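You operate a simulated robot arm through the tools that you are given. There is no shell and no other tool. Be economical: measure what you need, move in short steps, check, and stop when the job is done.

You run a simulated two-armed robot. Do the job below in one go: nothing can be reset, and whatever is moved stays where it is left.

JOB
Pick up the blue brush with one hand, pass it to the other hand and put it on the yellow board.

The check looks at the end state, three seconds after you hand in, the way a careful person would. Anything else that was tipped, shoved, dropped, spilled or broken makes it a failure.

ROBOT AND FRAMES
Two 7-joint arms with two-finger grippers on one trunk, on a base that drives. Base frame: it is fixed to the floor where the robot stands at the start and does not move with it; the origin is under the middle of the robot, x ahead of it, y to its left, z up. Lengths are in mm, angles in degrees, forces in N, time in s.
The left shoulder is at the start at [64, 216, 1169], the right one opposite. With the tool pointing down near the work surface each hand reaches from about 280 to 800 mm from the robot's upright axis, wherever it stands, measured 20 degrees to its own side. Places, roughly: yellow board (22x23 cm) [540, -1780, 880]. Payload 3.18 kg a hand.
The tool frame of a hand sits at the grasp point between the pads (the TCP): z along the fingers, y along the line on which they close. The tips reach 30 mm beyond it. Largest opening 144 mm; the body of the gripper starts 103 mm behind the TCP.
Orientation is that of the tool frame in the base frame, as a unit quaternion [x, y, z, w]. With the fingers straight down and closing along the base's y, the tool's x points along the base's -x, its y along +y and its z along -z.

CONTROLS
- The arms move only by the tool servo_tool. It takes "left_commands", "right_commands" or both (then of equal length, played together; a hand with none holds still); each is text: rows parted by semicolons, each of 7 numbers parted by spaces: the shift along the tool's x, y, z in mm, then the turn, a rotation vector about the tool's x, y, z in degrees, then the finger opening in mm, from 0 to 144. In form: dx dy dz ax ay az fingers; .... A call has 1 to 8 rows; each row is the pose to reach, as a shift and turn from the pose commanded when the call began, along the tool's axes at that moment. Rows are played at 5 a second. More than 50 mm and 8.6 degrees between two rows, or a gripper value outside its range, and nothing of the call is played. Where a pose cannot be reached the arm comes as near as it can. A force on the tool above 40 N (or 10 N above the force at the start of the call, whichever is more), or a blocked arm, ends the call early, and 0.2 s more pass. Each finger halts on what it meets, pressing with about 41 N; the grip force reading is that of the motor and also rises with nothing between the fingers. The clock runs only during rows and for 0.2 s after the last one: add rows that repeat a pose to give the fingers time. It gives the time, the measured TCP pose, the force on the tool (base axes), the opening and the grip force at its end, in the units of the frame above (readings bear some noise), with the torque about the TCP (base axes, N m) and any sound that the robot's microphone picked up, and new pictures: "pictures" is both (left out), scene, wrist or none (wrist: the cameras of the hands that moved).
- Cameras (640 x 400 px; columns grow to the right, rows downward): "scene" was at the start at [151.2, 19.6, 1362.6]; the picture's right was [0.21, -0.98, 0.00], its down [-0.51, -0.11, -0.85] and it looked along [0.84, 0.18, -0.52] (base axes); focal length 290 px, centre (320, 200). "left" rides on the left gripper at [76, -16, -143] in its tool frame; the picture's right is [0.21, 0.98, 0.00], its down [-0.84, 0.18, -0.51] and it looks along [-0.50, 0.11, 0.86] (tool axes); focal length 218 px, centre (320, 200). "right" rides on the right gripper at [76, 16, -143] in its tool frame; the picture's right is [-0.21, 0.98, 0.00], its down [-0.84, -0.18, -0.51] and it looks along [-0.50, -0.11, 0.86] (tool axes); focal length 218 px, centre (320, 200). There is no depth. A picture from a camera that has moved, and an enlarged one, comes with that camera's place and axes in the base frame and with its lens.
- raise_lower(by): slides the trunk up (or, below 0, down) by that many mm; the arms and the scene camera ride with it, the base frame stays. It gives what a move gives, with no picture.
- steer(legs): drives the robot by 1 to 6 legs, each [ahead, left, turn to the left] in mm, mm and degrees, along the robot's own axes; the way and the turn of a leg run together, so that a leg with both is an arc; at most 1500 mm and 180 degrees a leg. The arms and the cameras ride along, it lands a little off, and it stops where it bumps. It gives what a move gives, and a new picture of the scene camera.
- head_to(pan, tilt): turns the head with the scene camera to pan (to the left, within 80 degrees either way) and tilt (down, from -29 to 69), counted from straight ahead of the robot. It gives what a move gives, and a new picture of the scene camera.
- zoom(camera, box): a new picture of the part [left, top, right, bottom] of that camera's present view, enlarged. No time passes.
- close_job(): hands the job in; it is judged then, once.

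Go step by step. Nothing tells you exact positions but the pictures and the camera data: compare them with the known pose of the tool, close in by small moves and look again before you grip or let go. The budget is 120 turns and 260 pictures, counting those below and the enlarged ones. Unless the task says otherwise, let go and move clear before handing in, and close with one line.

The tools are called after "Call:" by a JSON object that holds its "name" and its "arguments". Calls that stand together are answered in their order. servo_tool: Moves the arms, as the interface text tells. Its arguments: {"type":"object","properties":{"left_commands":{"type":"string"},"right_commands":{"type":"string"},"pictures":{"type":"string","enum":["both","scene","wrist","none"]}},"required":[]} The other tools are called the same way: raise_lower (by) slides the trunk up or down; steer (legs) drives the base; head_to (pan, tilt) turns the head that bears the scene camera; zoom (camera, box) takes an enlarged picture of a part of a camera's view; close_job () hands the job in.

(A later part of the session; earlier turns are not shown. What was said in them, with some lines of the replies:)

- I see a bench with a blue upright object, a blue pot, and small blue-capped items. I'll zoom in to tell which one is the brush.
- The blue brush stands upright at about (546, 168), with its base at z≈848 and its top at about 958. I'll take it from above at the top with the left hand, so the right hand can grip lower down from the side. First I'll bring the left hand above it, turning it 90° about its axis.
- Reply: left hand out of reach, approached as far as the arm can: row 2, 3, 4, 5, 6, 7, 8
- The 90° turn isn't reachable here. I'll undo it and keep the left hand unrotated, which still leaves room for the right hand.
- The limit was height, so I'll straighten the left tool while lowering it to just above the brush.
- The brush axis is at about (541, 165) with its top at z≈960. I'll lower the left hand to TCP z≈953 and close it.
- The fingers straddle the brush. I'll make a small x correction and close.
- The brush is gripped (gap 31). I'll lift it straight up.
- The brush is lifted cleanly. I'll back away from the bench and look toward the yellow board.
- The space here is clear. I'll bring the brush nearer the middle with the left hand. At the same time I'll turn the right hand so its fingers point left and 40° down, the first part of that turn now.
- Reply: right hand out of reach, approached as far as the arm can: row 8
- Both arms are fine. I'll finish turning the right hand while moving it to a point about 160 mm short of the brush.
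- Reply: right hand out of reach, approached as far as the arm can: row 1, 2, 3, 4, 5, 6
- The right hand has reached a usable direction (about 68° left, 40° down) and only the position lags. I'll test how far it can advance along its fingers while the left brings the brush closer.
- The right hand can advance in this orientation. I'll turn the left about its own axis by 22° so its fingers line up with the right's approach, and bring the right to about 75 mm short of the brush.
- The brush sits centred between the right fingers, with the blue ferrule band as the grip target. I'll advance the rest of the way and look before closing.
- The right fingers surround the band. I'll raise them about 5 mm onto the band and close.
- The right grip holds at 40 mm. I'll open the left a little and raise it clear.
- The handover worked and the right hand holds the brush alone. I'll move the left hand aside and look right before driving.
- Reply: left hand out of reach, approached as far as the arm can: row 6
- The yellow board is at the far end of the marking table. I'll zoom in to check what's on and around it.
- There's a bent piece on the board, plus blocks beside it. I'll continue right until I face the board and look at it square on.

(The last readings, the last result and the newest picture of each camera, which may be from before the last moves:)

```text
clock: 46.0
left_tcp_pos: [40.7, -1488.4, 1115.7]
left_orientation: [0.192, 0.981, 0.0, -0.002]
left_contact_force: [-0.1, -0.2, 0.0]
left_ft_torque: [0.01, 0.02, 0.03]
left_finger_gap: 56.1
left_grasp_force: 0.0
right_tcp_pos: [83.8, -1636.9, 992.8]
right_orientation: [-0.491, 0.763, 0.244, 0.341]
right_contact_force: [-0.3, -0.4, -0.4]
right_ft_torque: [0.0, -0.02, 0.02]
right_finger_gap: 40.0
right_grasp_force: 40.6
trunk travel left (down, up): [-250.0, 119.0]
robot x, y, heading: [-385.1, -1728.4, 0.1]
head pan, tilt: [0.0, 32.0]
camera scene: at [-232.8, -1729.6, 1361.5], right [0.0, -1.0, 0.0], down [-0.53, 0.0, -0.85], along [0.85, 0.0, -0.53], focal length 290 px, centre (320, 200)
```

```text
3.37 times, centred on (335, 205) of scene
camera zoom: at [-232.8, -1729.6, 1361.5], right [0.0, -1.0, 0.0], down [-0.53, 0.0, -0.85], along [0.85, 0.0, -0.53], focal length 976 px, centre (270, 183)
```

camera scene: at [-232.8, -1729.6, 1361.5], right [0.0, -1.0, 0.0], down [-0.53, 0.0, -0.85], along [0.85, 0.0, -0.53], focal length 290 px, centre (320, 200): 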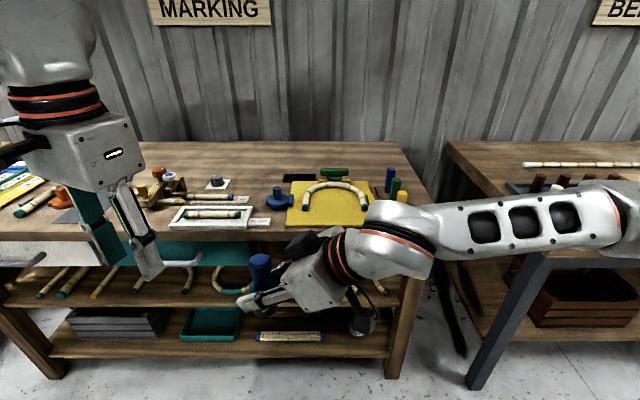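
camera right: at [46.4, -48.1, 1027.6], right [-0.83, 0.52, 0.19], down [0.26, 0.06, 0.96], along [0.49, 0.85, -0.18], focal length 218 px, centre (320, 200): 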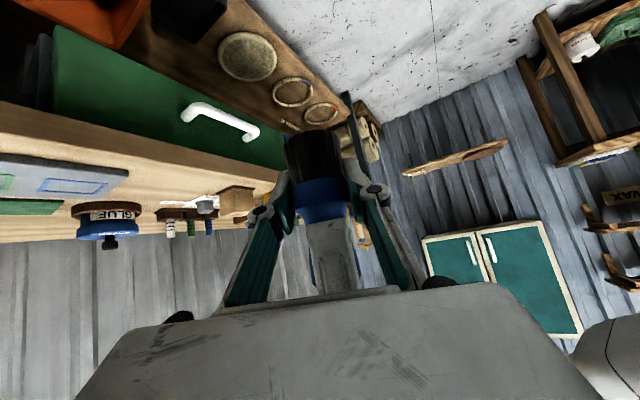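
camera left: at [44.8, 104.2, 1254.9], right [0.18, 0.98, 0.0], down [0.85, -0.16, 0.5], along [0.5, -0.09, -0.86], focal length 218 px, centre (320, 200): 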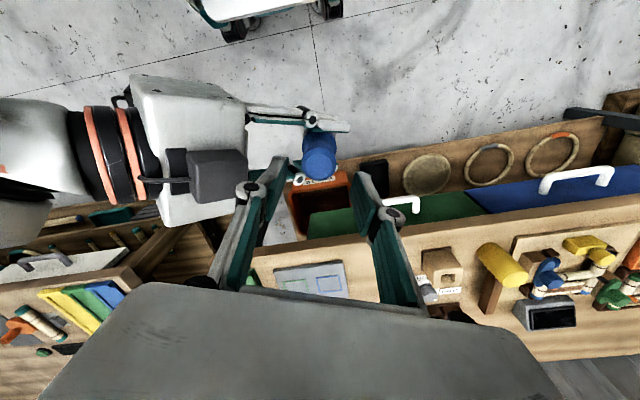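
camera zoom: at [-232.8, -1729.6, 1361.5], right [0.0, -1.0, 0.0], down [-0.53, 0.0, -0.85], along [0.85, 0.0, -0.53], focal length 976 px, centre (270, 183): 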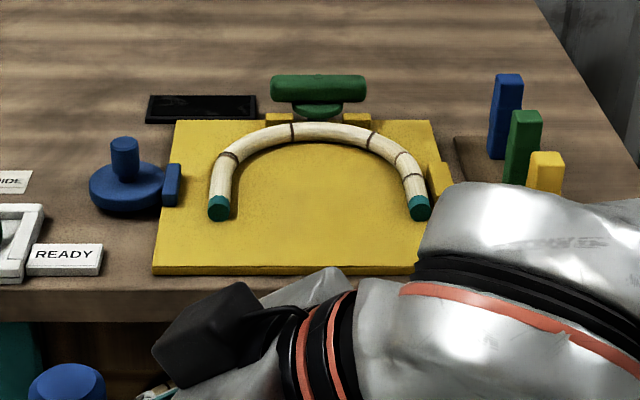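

The bent piece is a U open toward me, with free board inside it and in front of it. The target for the brush is about (475, -1772). I'll drive right 140 mm and forward 290 mm, then look again.

Call:
{"name": "steer", "arguments": {"legs": [[0, -140, 0], [290, 0, 0]]}}

Call:
{"name": "head_to", "arguments": {"pan": 0, "tilt": 42}}

```text
clock: 49.5
left_tcp_pos: [324.6, -1629.7, 1115.7]
left_orientation: [0.191, 0.982, 0.0, -0.003]
left_contact_force: [-0.2, 0.3, -0.5]
left_ft_torque: [0.02, 0.08, -0.02]
left_finger_gap: 56.1
left_grasp_force: 0.0
right_tcp_pos: [369.3, -1778.6, 993.2]
right_orientation: [-0.491, 0.763, 0.244, 0.342]
right_contact_force: [-0.1, -0.4, -0.1]
right_ft_torque: [0.0, 0.0, 0.01]
right_finger_gap: 40.1
right_grasp_force: 41.1
trunk travel left (down, up): [-250.0, 119.0]
robot x, y, heading: [-103.1, -1870.3, 0.3]
head pan, tilt: [0.0, 32.0]
camera scene: at [52.8, -1871.5, 1361.4], right [0.0, -1.0, 0.0], down [-0.53, 0.0, -0.85], along [0.85, 0.0, -0.53], focal length 290 px, centre (320, 200)
```

scene: 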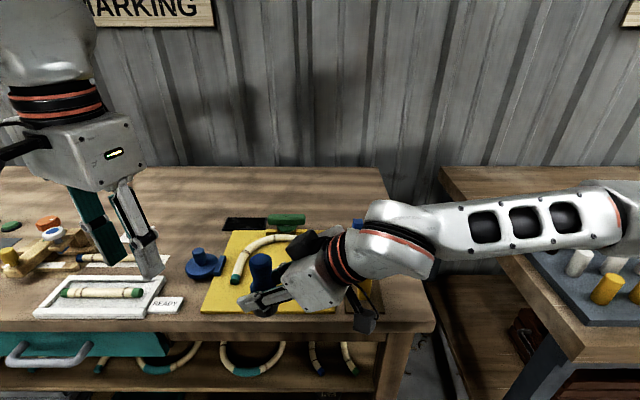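

```text
clock: 50.2
left_tcp_pos: [324.8, -1629.9, 1115.9]
left_orientation: [0.19, 0.982, 0.0, -0.002]
left_contact_force: [0.6, 0.1, 1.4]
left_ft_torque: [0.02, -0.02, 0.0]
left_finger_gap: 56.0
left_grasp_force: 0.1
right_tcp_pos: [368.4, -1778.6, 994.5]
right_orientation: [-0.493, 0.762, 0.245, 0.341]
right_contact_force: [-0.1, -0.1, 0.6]
right_ft_torque: [-0.01, 0.01, 0.02]
right_finger_gap: 39.8
right_grasp_force: 41.0
trunk travel left (down, up): [-250.0, 119.0]
robot x, y, heading: [-101.9, -1871.1, 0.1]
head pan, tilt: [0.0, 42.0]
camera scene: at [45.8, -1871.5, 1346.5], right [0.0, -1.0, 0.0], down [-0.67, 0.0, -0.74], along [0.74, 0.0, -0.67], focal length 290 px, centre (320, 200)
```

scene: 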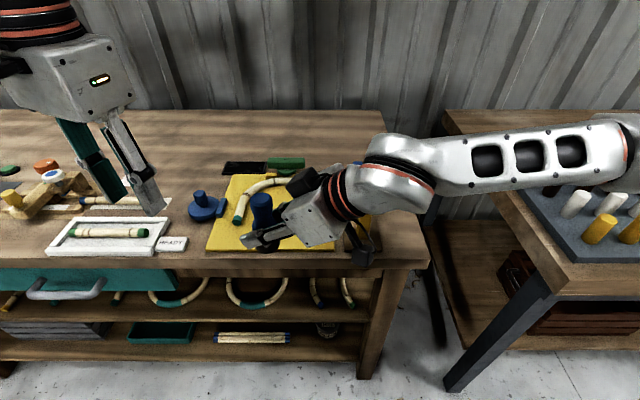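

Call:
{"name": "zoom", "arguments": {"camera": "left", "box": [0, 0, 640, 400]}}

Call:
{"name": "zoom", "arguments": {"camera": "right", "box": [0, 0, 640, 400]}}

Call:
{"name": "zoom", "arguments": {"camera": "scene", "box": [180, 140, 390, 280]}}

```text
1.00 times, centred on (320, 200) of left (not enlarged: the box is as wide or as high as the picture)
camera zoom: at [247.2, -1617.0, 1259.3], right [0.17, 0.98, 0.0], down [0.85, -0.15, 0.51], along [0.5, -0.09, -0.86], focal length 218 px, centre (320, 200)
```

zoom: 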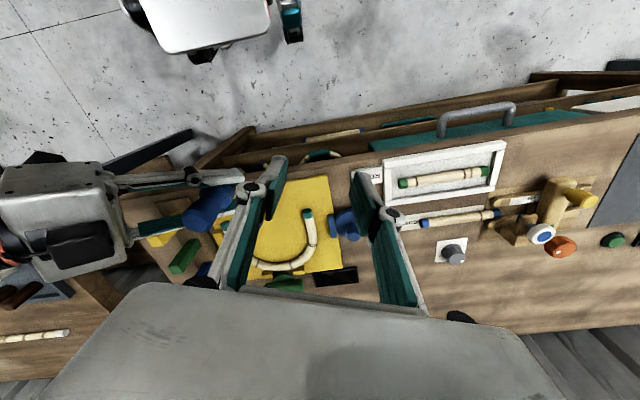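

```text
1.00 times, centred on (320, 200) of right (not enlarged: the box is as wide or as high as the picture)
camera zoom: at [292.4, -1918.3, 1027.7], right [-0.84, 0.51, 0.2], down [0.26, 0.06, 0.96], along [0.48, 0.86, -0.18], focal length 218 px, centre (320, 200)
```

zoom: 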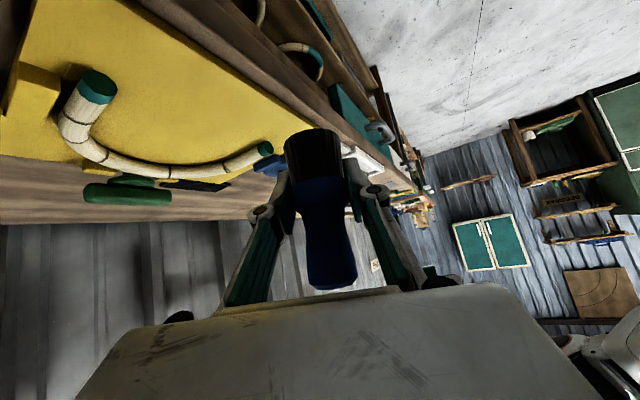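

```text
2.86 times, centred on (285, 210) of scene
camera zoom: at [45.8, -1871.5, 1346.5], right [0.0, -1.0, 0.0], down [-0.67, 0.0, -0.74], along [0.74, 0.0, -0.67], focal length 828 px, centre (420, 171)
```

zoom: 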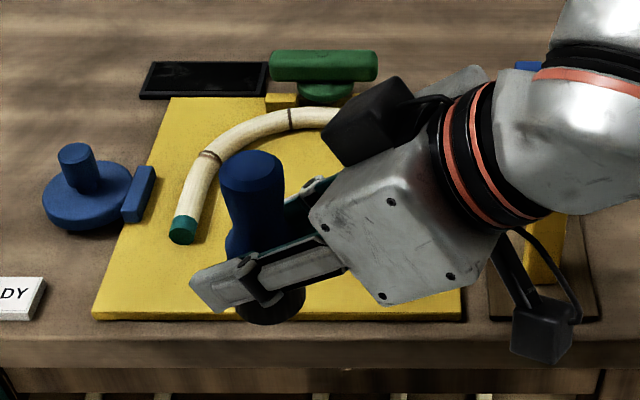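

The board spans about x 421–648 and y -1636 to -1905, with its top at z≈880–890. The brush is already at the right y, so I'll drive forward 75 mm.

Call:
{"name": "steer", "arguments": {"legs": [[75, 0, 0]]}}

```text
clock: 51.2
left_tcp_pos: [398.4, -1629.8, 1115.9]
left_orientation: [0.191, 0.982, 0.0, -0.002]
left_contact_force: [0.0, 0.0, -0.1]
left_ft_torque: [0.02, 0.05, 0.04]
left_finger_gap: 55.9
left_grasp_force: 0.0
right_tcp_pos: [443.0, -1778.1, 991.7]
right_orientation: [-0.493, 0.762, 0.245, 0.34]
right_contact_force: [0.5, -0.5, -0.9]
right_ft_torque: [0.0, 0.0, 0.04]
right_finger_gap: 39.7
right_grasp_force: 40.9
trunk travel left (down, up): [-250.0, 119.0]
robot x, y, heading: [-26.8, -1873.7, 0.4]
head pan, tilt: [0.0, 42.0]
camera scene: at [120.1, -1871.2, 1346.3], right [0.0, -1.0, 0.0], down [-0.67, 0.0, -0.74], along [0.74, 0.0, -0.67], focal length 290 px, centre (320, 200)
```

scene: 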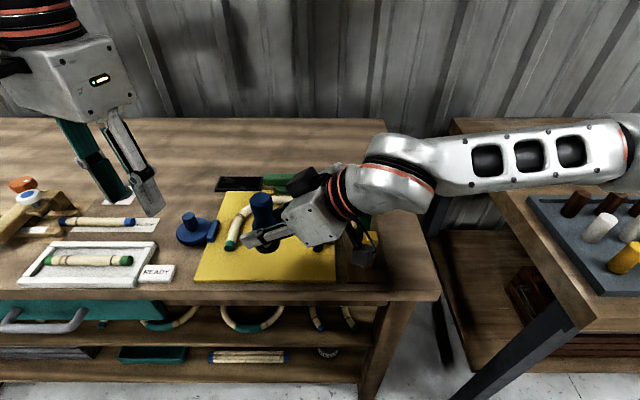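

Now I'll shift 30 mm forward with the arm, then slide the trunk down 40 mm.

Call:
{"name": "servo_tool", "arguments": {"right_commands": "-4.3 -13.7 4.3 0 0 0 20; -8.6 -27.5 8.5 0 0 0 20; -8.6 -27.5 8.5 0 0 0 20", "pictures": "none"}}

Call:
{"name": "raise_lower", "arguments": {"by": -40}}

Call:
{"name": "zoom", "arguments": {"camera": "scene", "box": [180, 160, 390, 300]}}

Call:
{"name": "zoom", "arguments": {"camera": "right", "box": [0, 0, 640, 400]}}

```text
clock: 52.0
left_tcp_pos: [397.5, -1629.2, 1116.0]
left_orientation: [0.191, 0.982, 0.001, -0.001]
left_contact_force: [-0.4, 0.6, -0.1]
left_ft_torque: [0.04, -0.03, -0.01]
left_finger_gap: 55.9
left_grasp_force: 0.0
right_tcp_pos: [472.8, -1777.7, 993.9]
right_orientation: [-0.492, 0.763, 0.245, 0.341]
right_contact_force: [0.0, 0.3, -0.8]
right_ft_torque: [-0.04, 0.0, -0.02]
right_finger_gap: 39.6
right_grasp_force: 41.1
trunk travel left (down, up): [-250.0, 119.0]
robot x, y, heading: [-27.2, -1872.6, 0.6]
head pan, tilt: [0.0, 42.0]
```

```text
clock: 52.8
left_tcp_pos: [397.5, -1628.8, 1078.2]
left_orientation: [0.191, 0.982, 0.001, 0.0]
left_contact_force: [-1.0, 0.4, 1.0]
left_ft_torque: [-0.02, -0.03, -0.02]
left_finger_gap: 55.9
left_grasp_force: 0.0
right_tcp_pos: [470.5, -1778.3, 953.5]
right_orientation: [-0.493, 0.762, 0.244, 0.342]
right_contact_force: [0.4, -0.4, -0.5]
right_ft_torque: [0.0, 0.01, -0.03]
right_finger_gap: 39.6
right_grasp_force: 41.0
trunk travel left (down, up): [-210.0, 159.0]
robot x, y, heading: [-29.2, -1873.8, 0.3]
head pan, tilt: [0.0, 42.0]
```

```text
2.86 times, centred on (285, 230) of scene
camera zoom: at [143.5, -1871.0, 1305.3], right [0.0, -1.0, 0.0], down [-0.67, 0.0, -0.74], along [0.74, 0.0, -0.67], focal length 828 px, centre (420, 114)
```

zoom: 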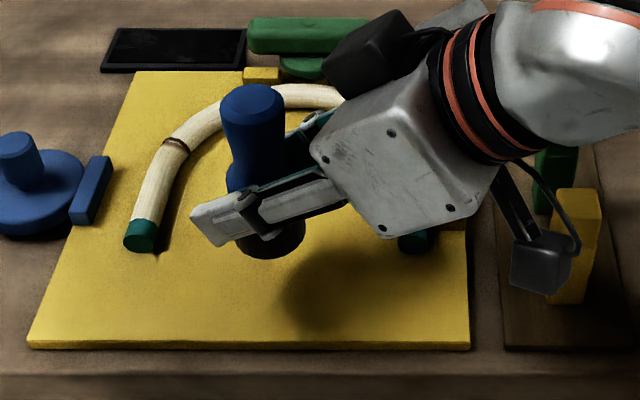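

```text
1.00 times, centred on (320, 200) of right (not enlarged: the box is as wide or as high as the picture)
camera zoom: at [394.8, -1917.5, 988.9], right [-0.84, 0.51, 0.19], down [0.26, 0.06, 0.96], along [0.48, 0.86, -0.18], focal length 218 px, centre (320, 200)
```

zoom: 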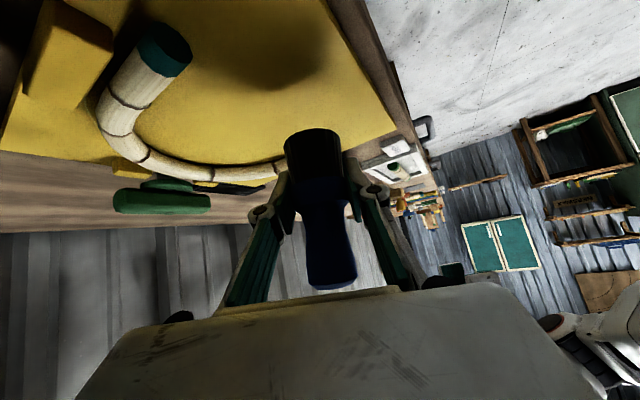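

The brush is over free board inside the U's mouth. I'll lower it in small steps and watch the force.

Call:
{"name": "servo_tool", "arguments": {"right_commands": "3 0 2.6 0 0 0 20; 6.1 -0.3 5.2 0 0 0 20; 9.1 -0.5 7.7 0 0 0 20; 11.4 -0.6 9.7 0 0 0 20; 12.9 -0.6 11 0 0 0 20; 14.5 -0.7 12.3 0 0 0 20", "pictures": "none"}}

Call:
{"name": "zoom", "arguments": {"camera": "scene", "box": [180, 160, 390, 300]}}

```text
clock: 54.2
left_tcp_pos: [399.9, -1629.0, 1075.2]
left_orientation: [0.191, 0.982, 0.0, -0.002]
left_contact_force: [-0.1, -0.2, 0.2]
left_ft_torque: [0.0, 0.03, -0.01]
left_finger_gap: 55.9
left_grasp_force: 0.0
right_tcp_pos: [472.4, -1777.6, 934.5]
right_orientation: [-0.492, 0.763, 0.244, 0.341]
right_contact_force: [0.5, 0.0, -1.2]
right_ft_torque: [0.0, 0.05, -0.01]
right_finger_gap: 39.7
right_grasp_force: 40.7
trunk travel left (down, up): [-210.0, 159.0]
robot x, y, heading: [-29.7, -1871.5, 0.1]
head pan, tilt: [0.0, 42.0]
```

```text
2.86 times, centred on (285, 230) of scene
camera zoom: at [144.8, -1871.1, 1304.9], right [0.0, -1.0, 0.0], down [-0.67, 0.0, -0.74], along [0.74, 0.0, -0.67], focal length 828 px, centre (420, 114)
```

zoom: 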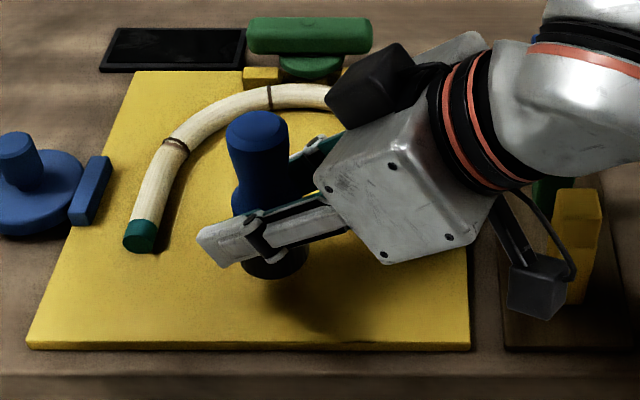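

No contact yet. I'll continue down in finer steps.

Call:
{"name": "servo_tool", "arguments": {"right_commands": "1.5 0 1.3 0 0 0 20; 3 0 2.6 0 0 0 20; 4.5 0 3.9 0 0 0 20; 6 0 5.1 0 0 0 20; 7.2 0 6.2 0 0 0 20; 8.4 0 7.2 0 0 0 20; 9.6 0 8.2 0 0 0 20", "pictures": "none"}}

Call:
{"name": "zoom", "arguments": {"camera": "scene", "box": [180, 160, 390, 300]}}

```text
clock: 55.8
left_tcp_pos: [398.1, -1629.7, 1076.6]
left_orientation: [0.191, 0.982, 0.001, -0.001]
left_contact_force: [-0.2, -0.3, 0.6]
left_ft_torque: [0.0, 0.01, 0.01]
left_finger_gap: 56.1
left_grasp_force: 0.1
right_tcp_pos: [471.7, -1778.2, 921.6]
right_orientation: [-0.492, 0.763, 0.244, 0.341]
right_contact_force: [0.3, 0.0, -0.6]
right_ft_torque: [-0.03, 0.02, 0.02]
right_finger_gap: 39.7
right_grasp_force: 40.8
trunk travel left (down, up): [-210.0, 159.0]
robot x, y, heading: [-30.7, -1873.8, 0.2]
head pan, tilt: [0.0, 42.0]
```

```text
2.86 times, centred on (285, 230) of scene
camera zoom: at [144.8, -1871.1, 1304.9], right [0.0, -1.0, 0.0], down [-0.67, 0.0, -0.74], along [0.74, 0.0, -0.67], focal length 828 px, centre (420, 114)
```

zoom: 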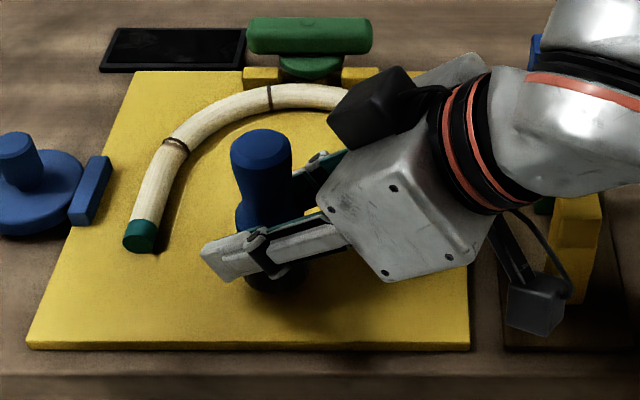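

Still free, with the shadow closing in under the base. I'll keep going down.

Call:
{"name": "servo_tool", "arguments": {"right_commands": "1.2 0 1 0 0 0 20; 2.4 0 2 0 0 0 20; 3.6 0 3 0 0 0 20; 4.8 0 4 0 0 0 20; 6 0 5 0 0 0 20; 7.2 0 6 0 0 0 20; 8.4 0 7 0 0 0 20", "pictures": "none"}}

Call:
{"name": "zoom", "arguments": {"camera": "scene", "box": [180, 160, 390, 300]}}

Call:
{"name": "zoom", "arguments": {"camera": "right", "box": [160, 60, 480, 260]}}

```text
clock: 57.4
left_tcp_pos: [397.9, -1629.7, 1076.4]
left_orientation: [0.191, 0.982, 0.0, -0.002]
left_contact_force: [0.5, -0.2, -0.3]
left_ft_torque: [-0.01, 0.0, -0.02]
left_finger_gap: 56.1
left_grasp_force: 0.1
right_tcp_pos: [471.4, -1778.6, 910.7]
right_orientation: [-0.493, 0.762, 0.245, 0.341]
right_contact_force: [0.2, 0.2, -0.1]
right_ft_torque: [0.01, -0.04, 0.01]
right_finger_gap: 39.8
right_grasp_force: 41.2
trunk travel left (down, up): [-210.0, 159.0]
robot x, y, heading: [-32.9, -1874.6, -0.0]
head pan, tilt: [0.0, 42.0]
```

```text
2.86 times, centred on (285, 230) of scene
camera zoom: at [144.7, -1871.1, 1304.9], right [0.0, -1.0, 0.0], down [-0.67, 0.0, -0.74], along [0.74, 0.0, -0.67], focal length 828 px, centre (420, 114)
```

zoom: 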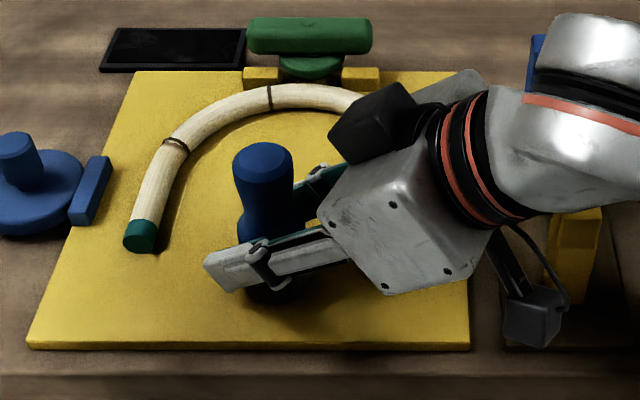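

```text
2.00 times, centred on (320, 160) of right
camera zoom: at [395.2, -1917.4, 945.2], right [-0.84, 0.51, 0.2], down [0.26, 0.06, 0.96], along [0.48, 0.86, -0.18], focal length 436 px, centre (320, 280)
```

zoom: 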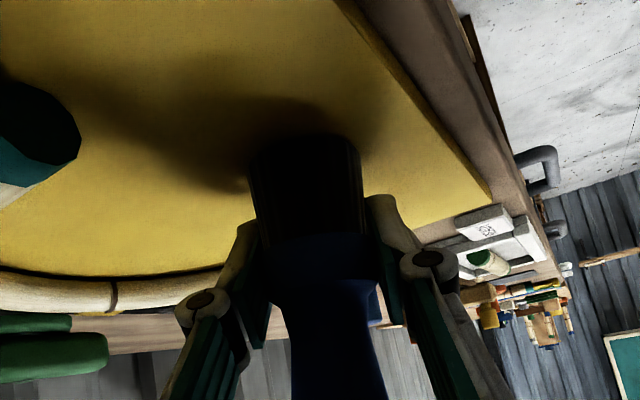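

Very close now; I'll step down 1 mm at a time.

Call:
{"name": "servo_tool", "arguments": {"right_commands": "0.8 0 0.65 0 0 0 20; 1.5 0 1.3 0 0 0 20; 2.3 0 1.9 0 0 0 20; 3 0 2.6 0 0 0 20; 3.8 0 3.2 0 0 0 20; 4.6 0 3.9 0 0 0 20; 5.3 0 4.5 0 0 0 20; 6.1 0 5.1 0 0 0 20", "pictures": "none"}}

Call:
{"name": "zoom", "arguments": {"camera": "right", "box": [160, 60, 480, 260]}}

```text
clock: 59.2
left_tcp_pos: [396.5, -1629.0, 1077.1]
left_orientation: [0.191, 0.982, 0.0, -0.001]
left_contact_force: [0.0, 0.4, 0.1]
left_ft_torque: [0.01, -0.01, 0.0]
left_finger_gap: 56.1
left_grasp_force: 0.0
right_tcp_pos: [469.9, -1776.5, 906.6]
right_orientation: [-0.492, 0.76, 0.246, 0.346]
right_contact_force: [3.3, 1.5, 31.1]
right_ft_torque: [-0.12, -0.19, -0.03]
right_finger_gap: 39.9
right_grasp_force: 41.1
trunk travel left (down, up): [-210.0, 159.0]
robot x, y, heading: [-26.6, -1871.8, 0.3]
head pan, tilt: [0.0, 42.0]
```

```text
2.00 times, centred on (320, 160) of right
camera zoom: at [394.4, -1916.8, 940.3], right [-0.84, 0.51, 0.19], down [0.26, 0.06, 0.97], along [0.48, 0.86, -0.18], focal length 436 px, centre (320, 280)
```

zoom: 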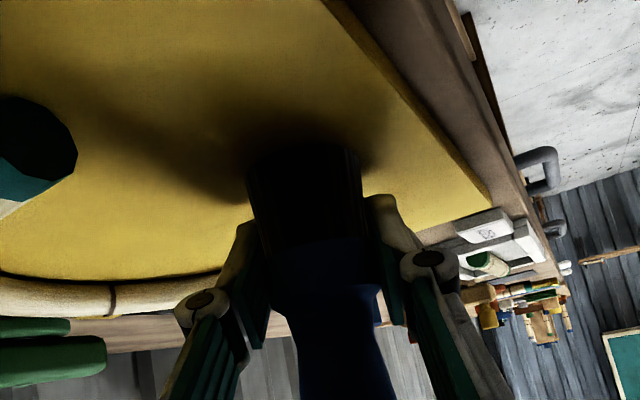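

Contact at TCP z≈907 (31 N). I'll ease off about 2.5 mm so it rests lightly.

Call:
{"name": "servo_tool", "arguments": {"right_commands": "-1 0 -0.8 0 0 0 20; -1.9 0 -1.6 0 0 0 20; -1.9 0 -1.6 0 0 0 20", "pictures": "none"}}

```text
clock: 60.0
left_tcp_pos: [396.8, -1629.5, 1076.1]
left_orientation: [0.191, 0.982, 0.0, -0.002]
left_contact_force: [0.8, -0.3, -0.7]
left_ft_torque: [-0.03, 0.02, -0.01]
left_finger_gap: 55.9
left_grasp_force: 0.0
right_tcp_pos: [470.2, -1777.2, 906.2]
right_orientation: [-0.492, 0.761, 0.246, 0.344]
right_contact_force: [5.9, 4.5, 23.6]
right_ft_torque: [0.21, -0.36, 0.0]
right_finger_gap: 40.1
right_grasp_force: 41.5
trunk travel left (down, up): [-210.0, 159.0]
robot x, y, heading: [-27.9, -1872.6, 0.4]
head pan, tilt: [0.0, 42.0]
```

Call:
{"name": "servo_tool", "arguments": {"right_commands": "-1 0 -0.8 0 0 0 20; -1.9 0 -1.6 0 0 0 20; -1.9 0 -1.6 0 0 0 20", "pictures": "scene"}}

```text
clock: 60.8
left_tcp_pos: [396.6, -1629.4, 1075.0]
left_orientation: [0.19, 0.982, 0.001, -0.001]
left_contact_force: [-0.2, -0.1, -0.2]
left_ft_torque: [0.0, -0.01, 0.02]
left_finger_gap: 56.1
left_grasp_force: 0.1
right_tcp_pos: [469.9, -1777.7, 907.1]
right_orientation: [-0.493, 0.762, 0.245, 0.34]
right_contact_force: [-0.7, 4.5, 13.4]
right_ft_torque: [0.31, -0.25, 0.05]
right_finger_gap: 40.1
right_grasp_force: 41.2
trunk travel left (down, up): [-210.0, 159.0]
robot x, y, heading: [-29.7, -1871.7, 0.1]
head pan, tilt: [0.0, 42.0]
camera scene: at [144.0, -1870.8, 1304.9], right [0.0, -1.0, 0.0], down [-0.67, 0.0, -0.74], along [0.74, 0.0, -0.67], focal length 290 px, centre (320, 200)
```

scene: 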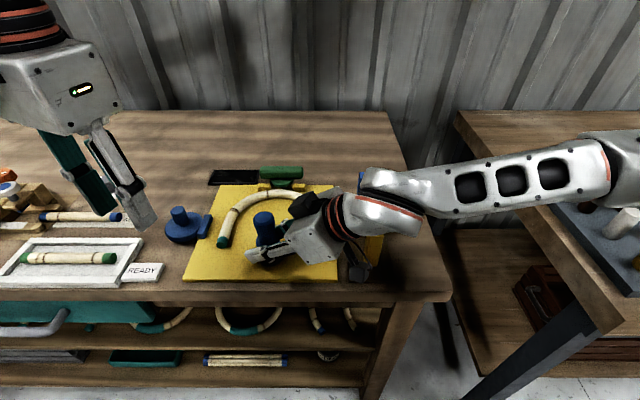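

The brush rests with light pressure. I'll ease off a touch more and open the fingers gradually.

Call:
{"name": "servo_tool", "arguments": {"right_commands": "-1 0 -0.8 0 0 0 20; -1.2 0 -1 0 0 0 42; -1.2 0 -1 0 0 0 48; -1.2 0 -1 0 0 0 58; -1.2 0 -1 0 0 0 70; -1.2 0 -1 0 0 0 70"}}

```text
clock: 62.2
left_tcp_pos: [398.1, -1629.9, 1075.4]
left_orientation: [0.19, 0.982, 0.001, -0.001]
left_contact_force: [-0.7, 0.6, 0.3]
left_ft_torque: [-0.02, 0.02, 0.01]
left_finger_gap: 56.1
left_grasp_force: 0.1
right_tcp_pos: [471.8, -1777.9, 908.4]
right_orientation: [-0.492, 0.762, 0.245, 0.341]
right_contact_force: [-1.1, -0.9, 0.4]
right_ft_torque: [-0.04, 0.0, 0.01]
right_finger_gap: 70.1
right_grasp_force: 0.2
trunk travel left (down, up): [-210.0, 159.0]
robot x, y, heading: [-28.2, -1873.2, -0.1]
head pan, tilt: [0.0, 42.0]
camera scene: at [144.7, -1871.1, 1304.9], right [0.0, -1.0, 0.0], down [-0.67, 0.0, -0.74], along [0.74, 0.0, -0.67], focal length 290 px, centre (320, 200)
camera right: at [395.4, -1917.3, 942.9], right [-0.84, 0.51, 0.2], down [0.26, 0.06, 0.96], along [0.48, 0.86, -0.18], focal length 218 px, centre (320, 200)
```

scene: 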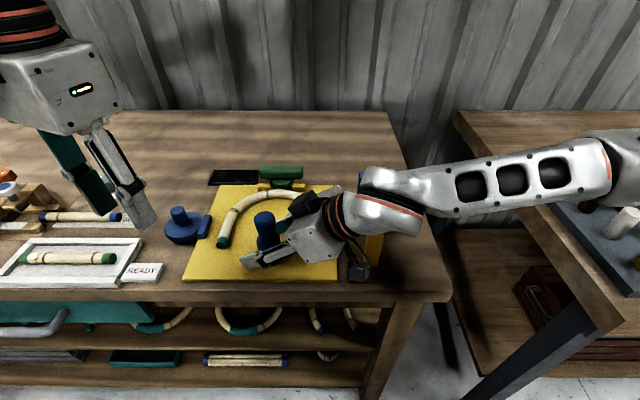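
right: 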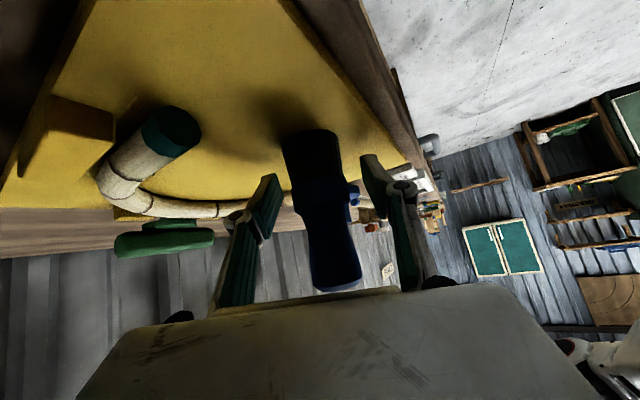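

The brush stands on its own on the board. I'll withdraw the right hand back along its fingers.

Call:
{"name": "servo_tool", "arguments": {"right_commands": "0 0 -12 0 0 0 74; 0 0 -30 0 0 0 78; 0 0 -50 0 0 0 78; 0 0 -75 0 0 0 78; 0 0 -100 0 0 0 78; 0 0 -125 0 0 0 78; 0 0 -150 0 0 0 78"}}

Call:
{"name": "zoom", "arguments": {"camera": "scene", "box": [160, 150, 400, 310]}}

```text
clock: 63.8
left_tcp_pos: [397.5, -1628.9, 1076.5]
left_orientation: [0.191, 0.982, 0.0, -0.001]
left_contact_force: [0.2, -0.2, -0.9]
left_ft_torque: [0.02, 0.0, -0.01]
left_finger_gap: 56.4
left_grasp_force: 0.0
right_tcp_pos: [427.1, -1886.2, 1006.9]
right_orientation: [-0.493, 0.762, 0.245, 0.341]
right_contact_force: [-0.3, 1.0, -0.2]
right_ft_torque: [0.0, 0.0, 0.01]
right_finger_gap: 78.0
right_grasp_force: 0.2
trunk travel left (down, up): [-210.0, 159.0]
robot x, y, heading: [-27.3, -1874.6, 0.2]
head pan, tilt: [0.0, 42.0]
camera scene: at [144.3, -1871.5, 1305.0], right [0.0, -1.0, 0.0], down [-0.67, 0.0, -0.74], along [0.74, 0.0, -0.67], focal length 290 px, centre (320, 200)
camera right: at [351.9, -2025.6, 1040.0], right [-0.84, 0.51, 0.19], down [0.26, 0.06, 0.96], along [0.48, 0.86, -0.18], focal length 218 px, centre (320, 200)
```

scene: 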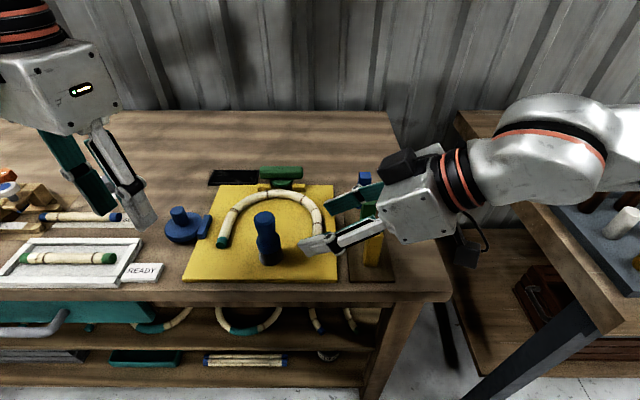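
right: 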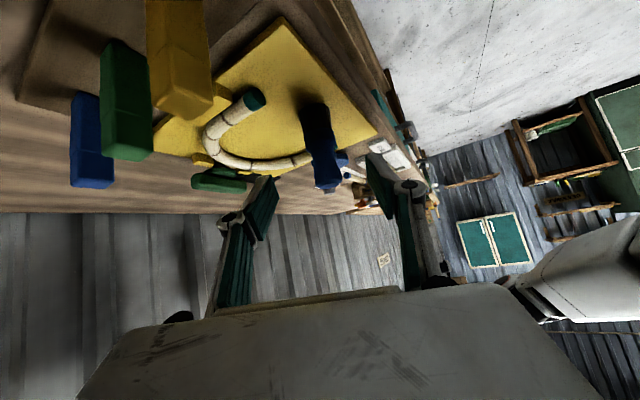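

```text
2.50 times, centred on (280, 230) of scene
camera zoom: at [144.3, -1871.5, 1305.0], right [0.0, -1.0, 0.0], down [-0.67, 0.0, -0.74], along [0.74, 0.0, -0.67], focal length 724 px, centre (420, 125)
```

zoom: 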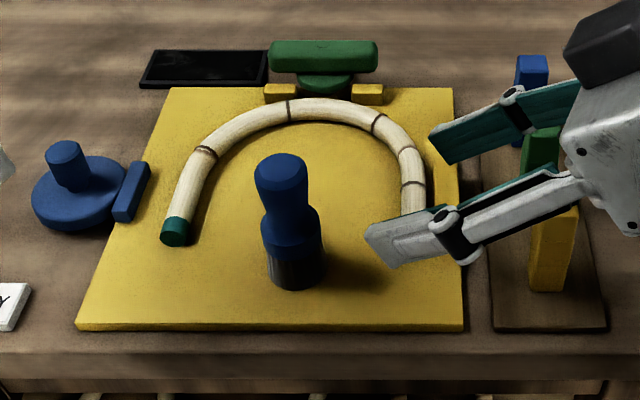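

The brush stands upright on the yellow board, nothing nearby has moved, and both hands are clear, so I'm handing in.

Call:
{"name": "close_job", "arguments": {}}

```text
The job is handed in.
```

The blue brush was picked up with the left hand, passed to the right, and now stands upright on the yellow board with nothing else disturbed.
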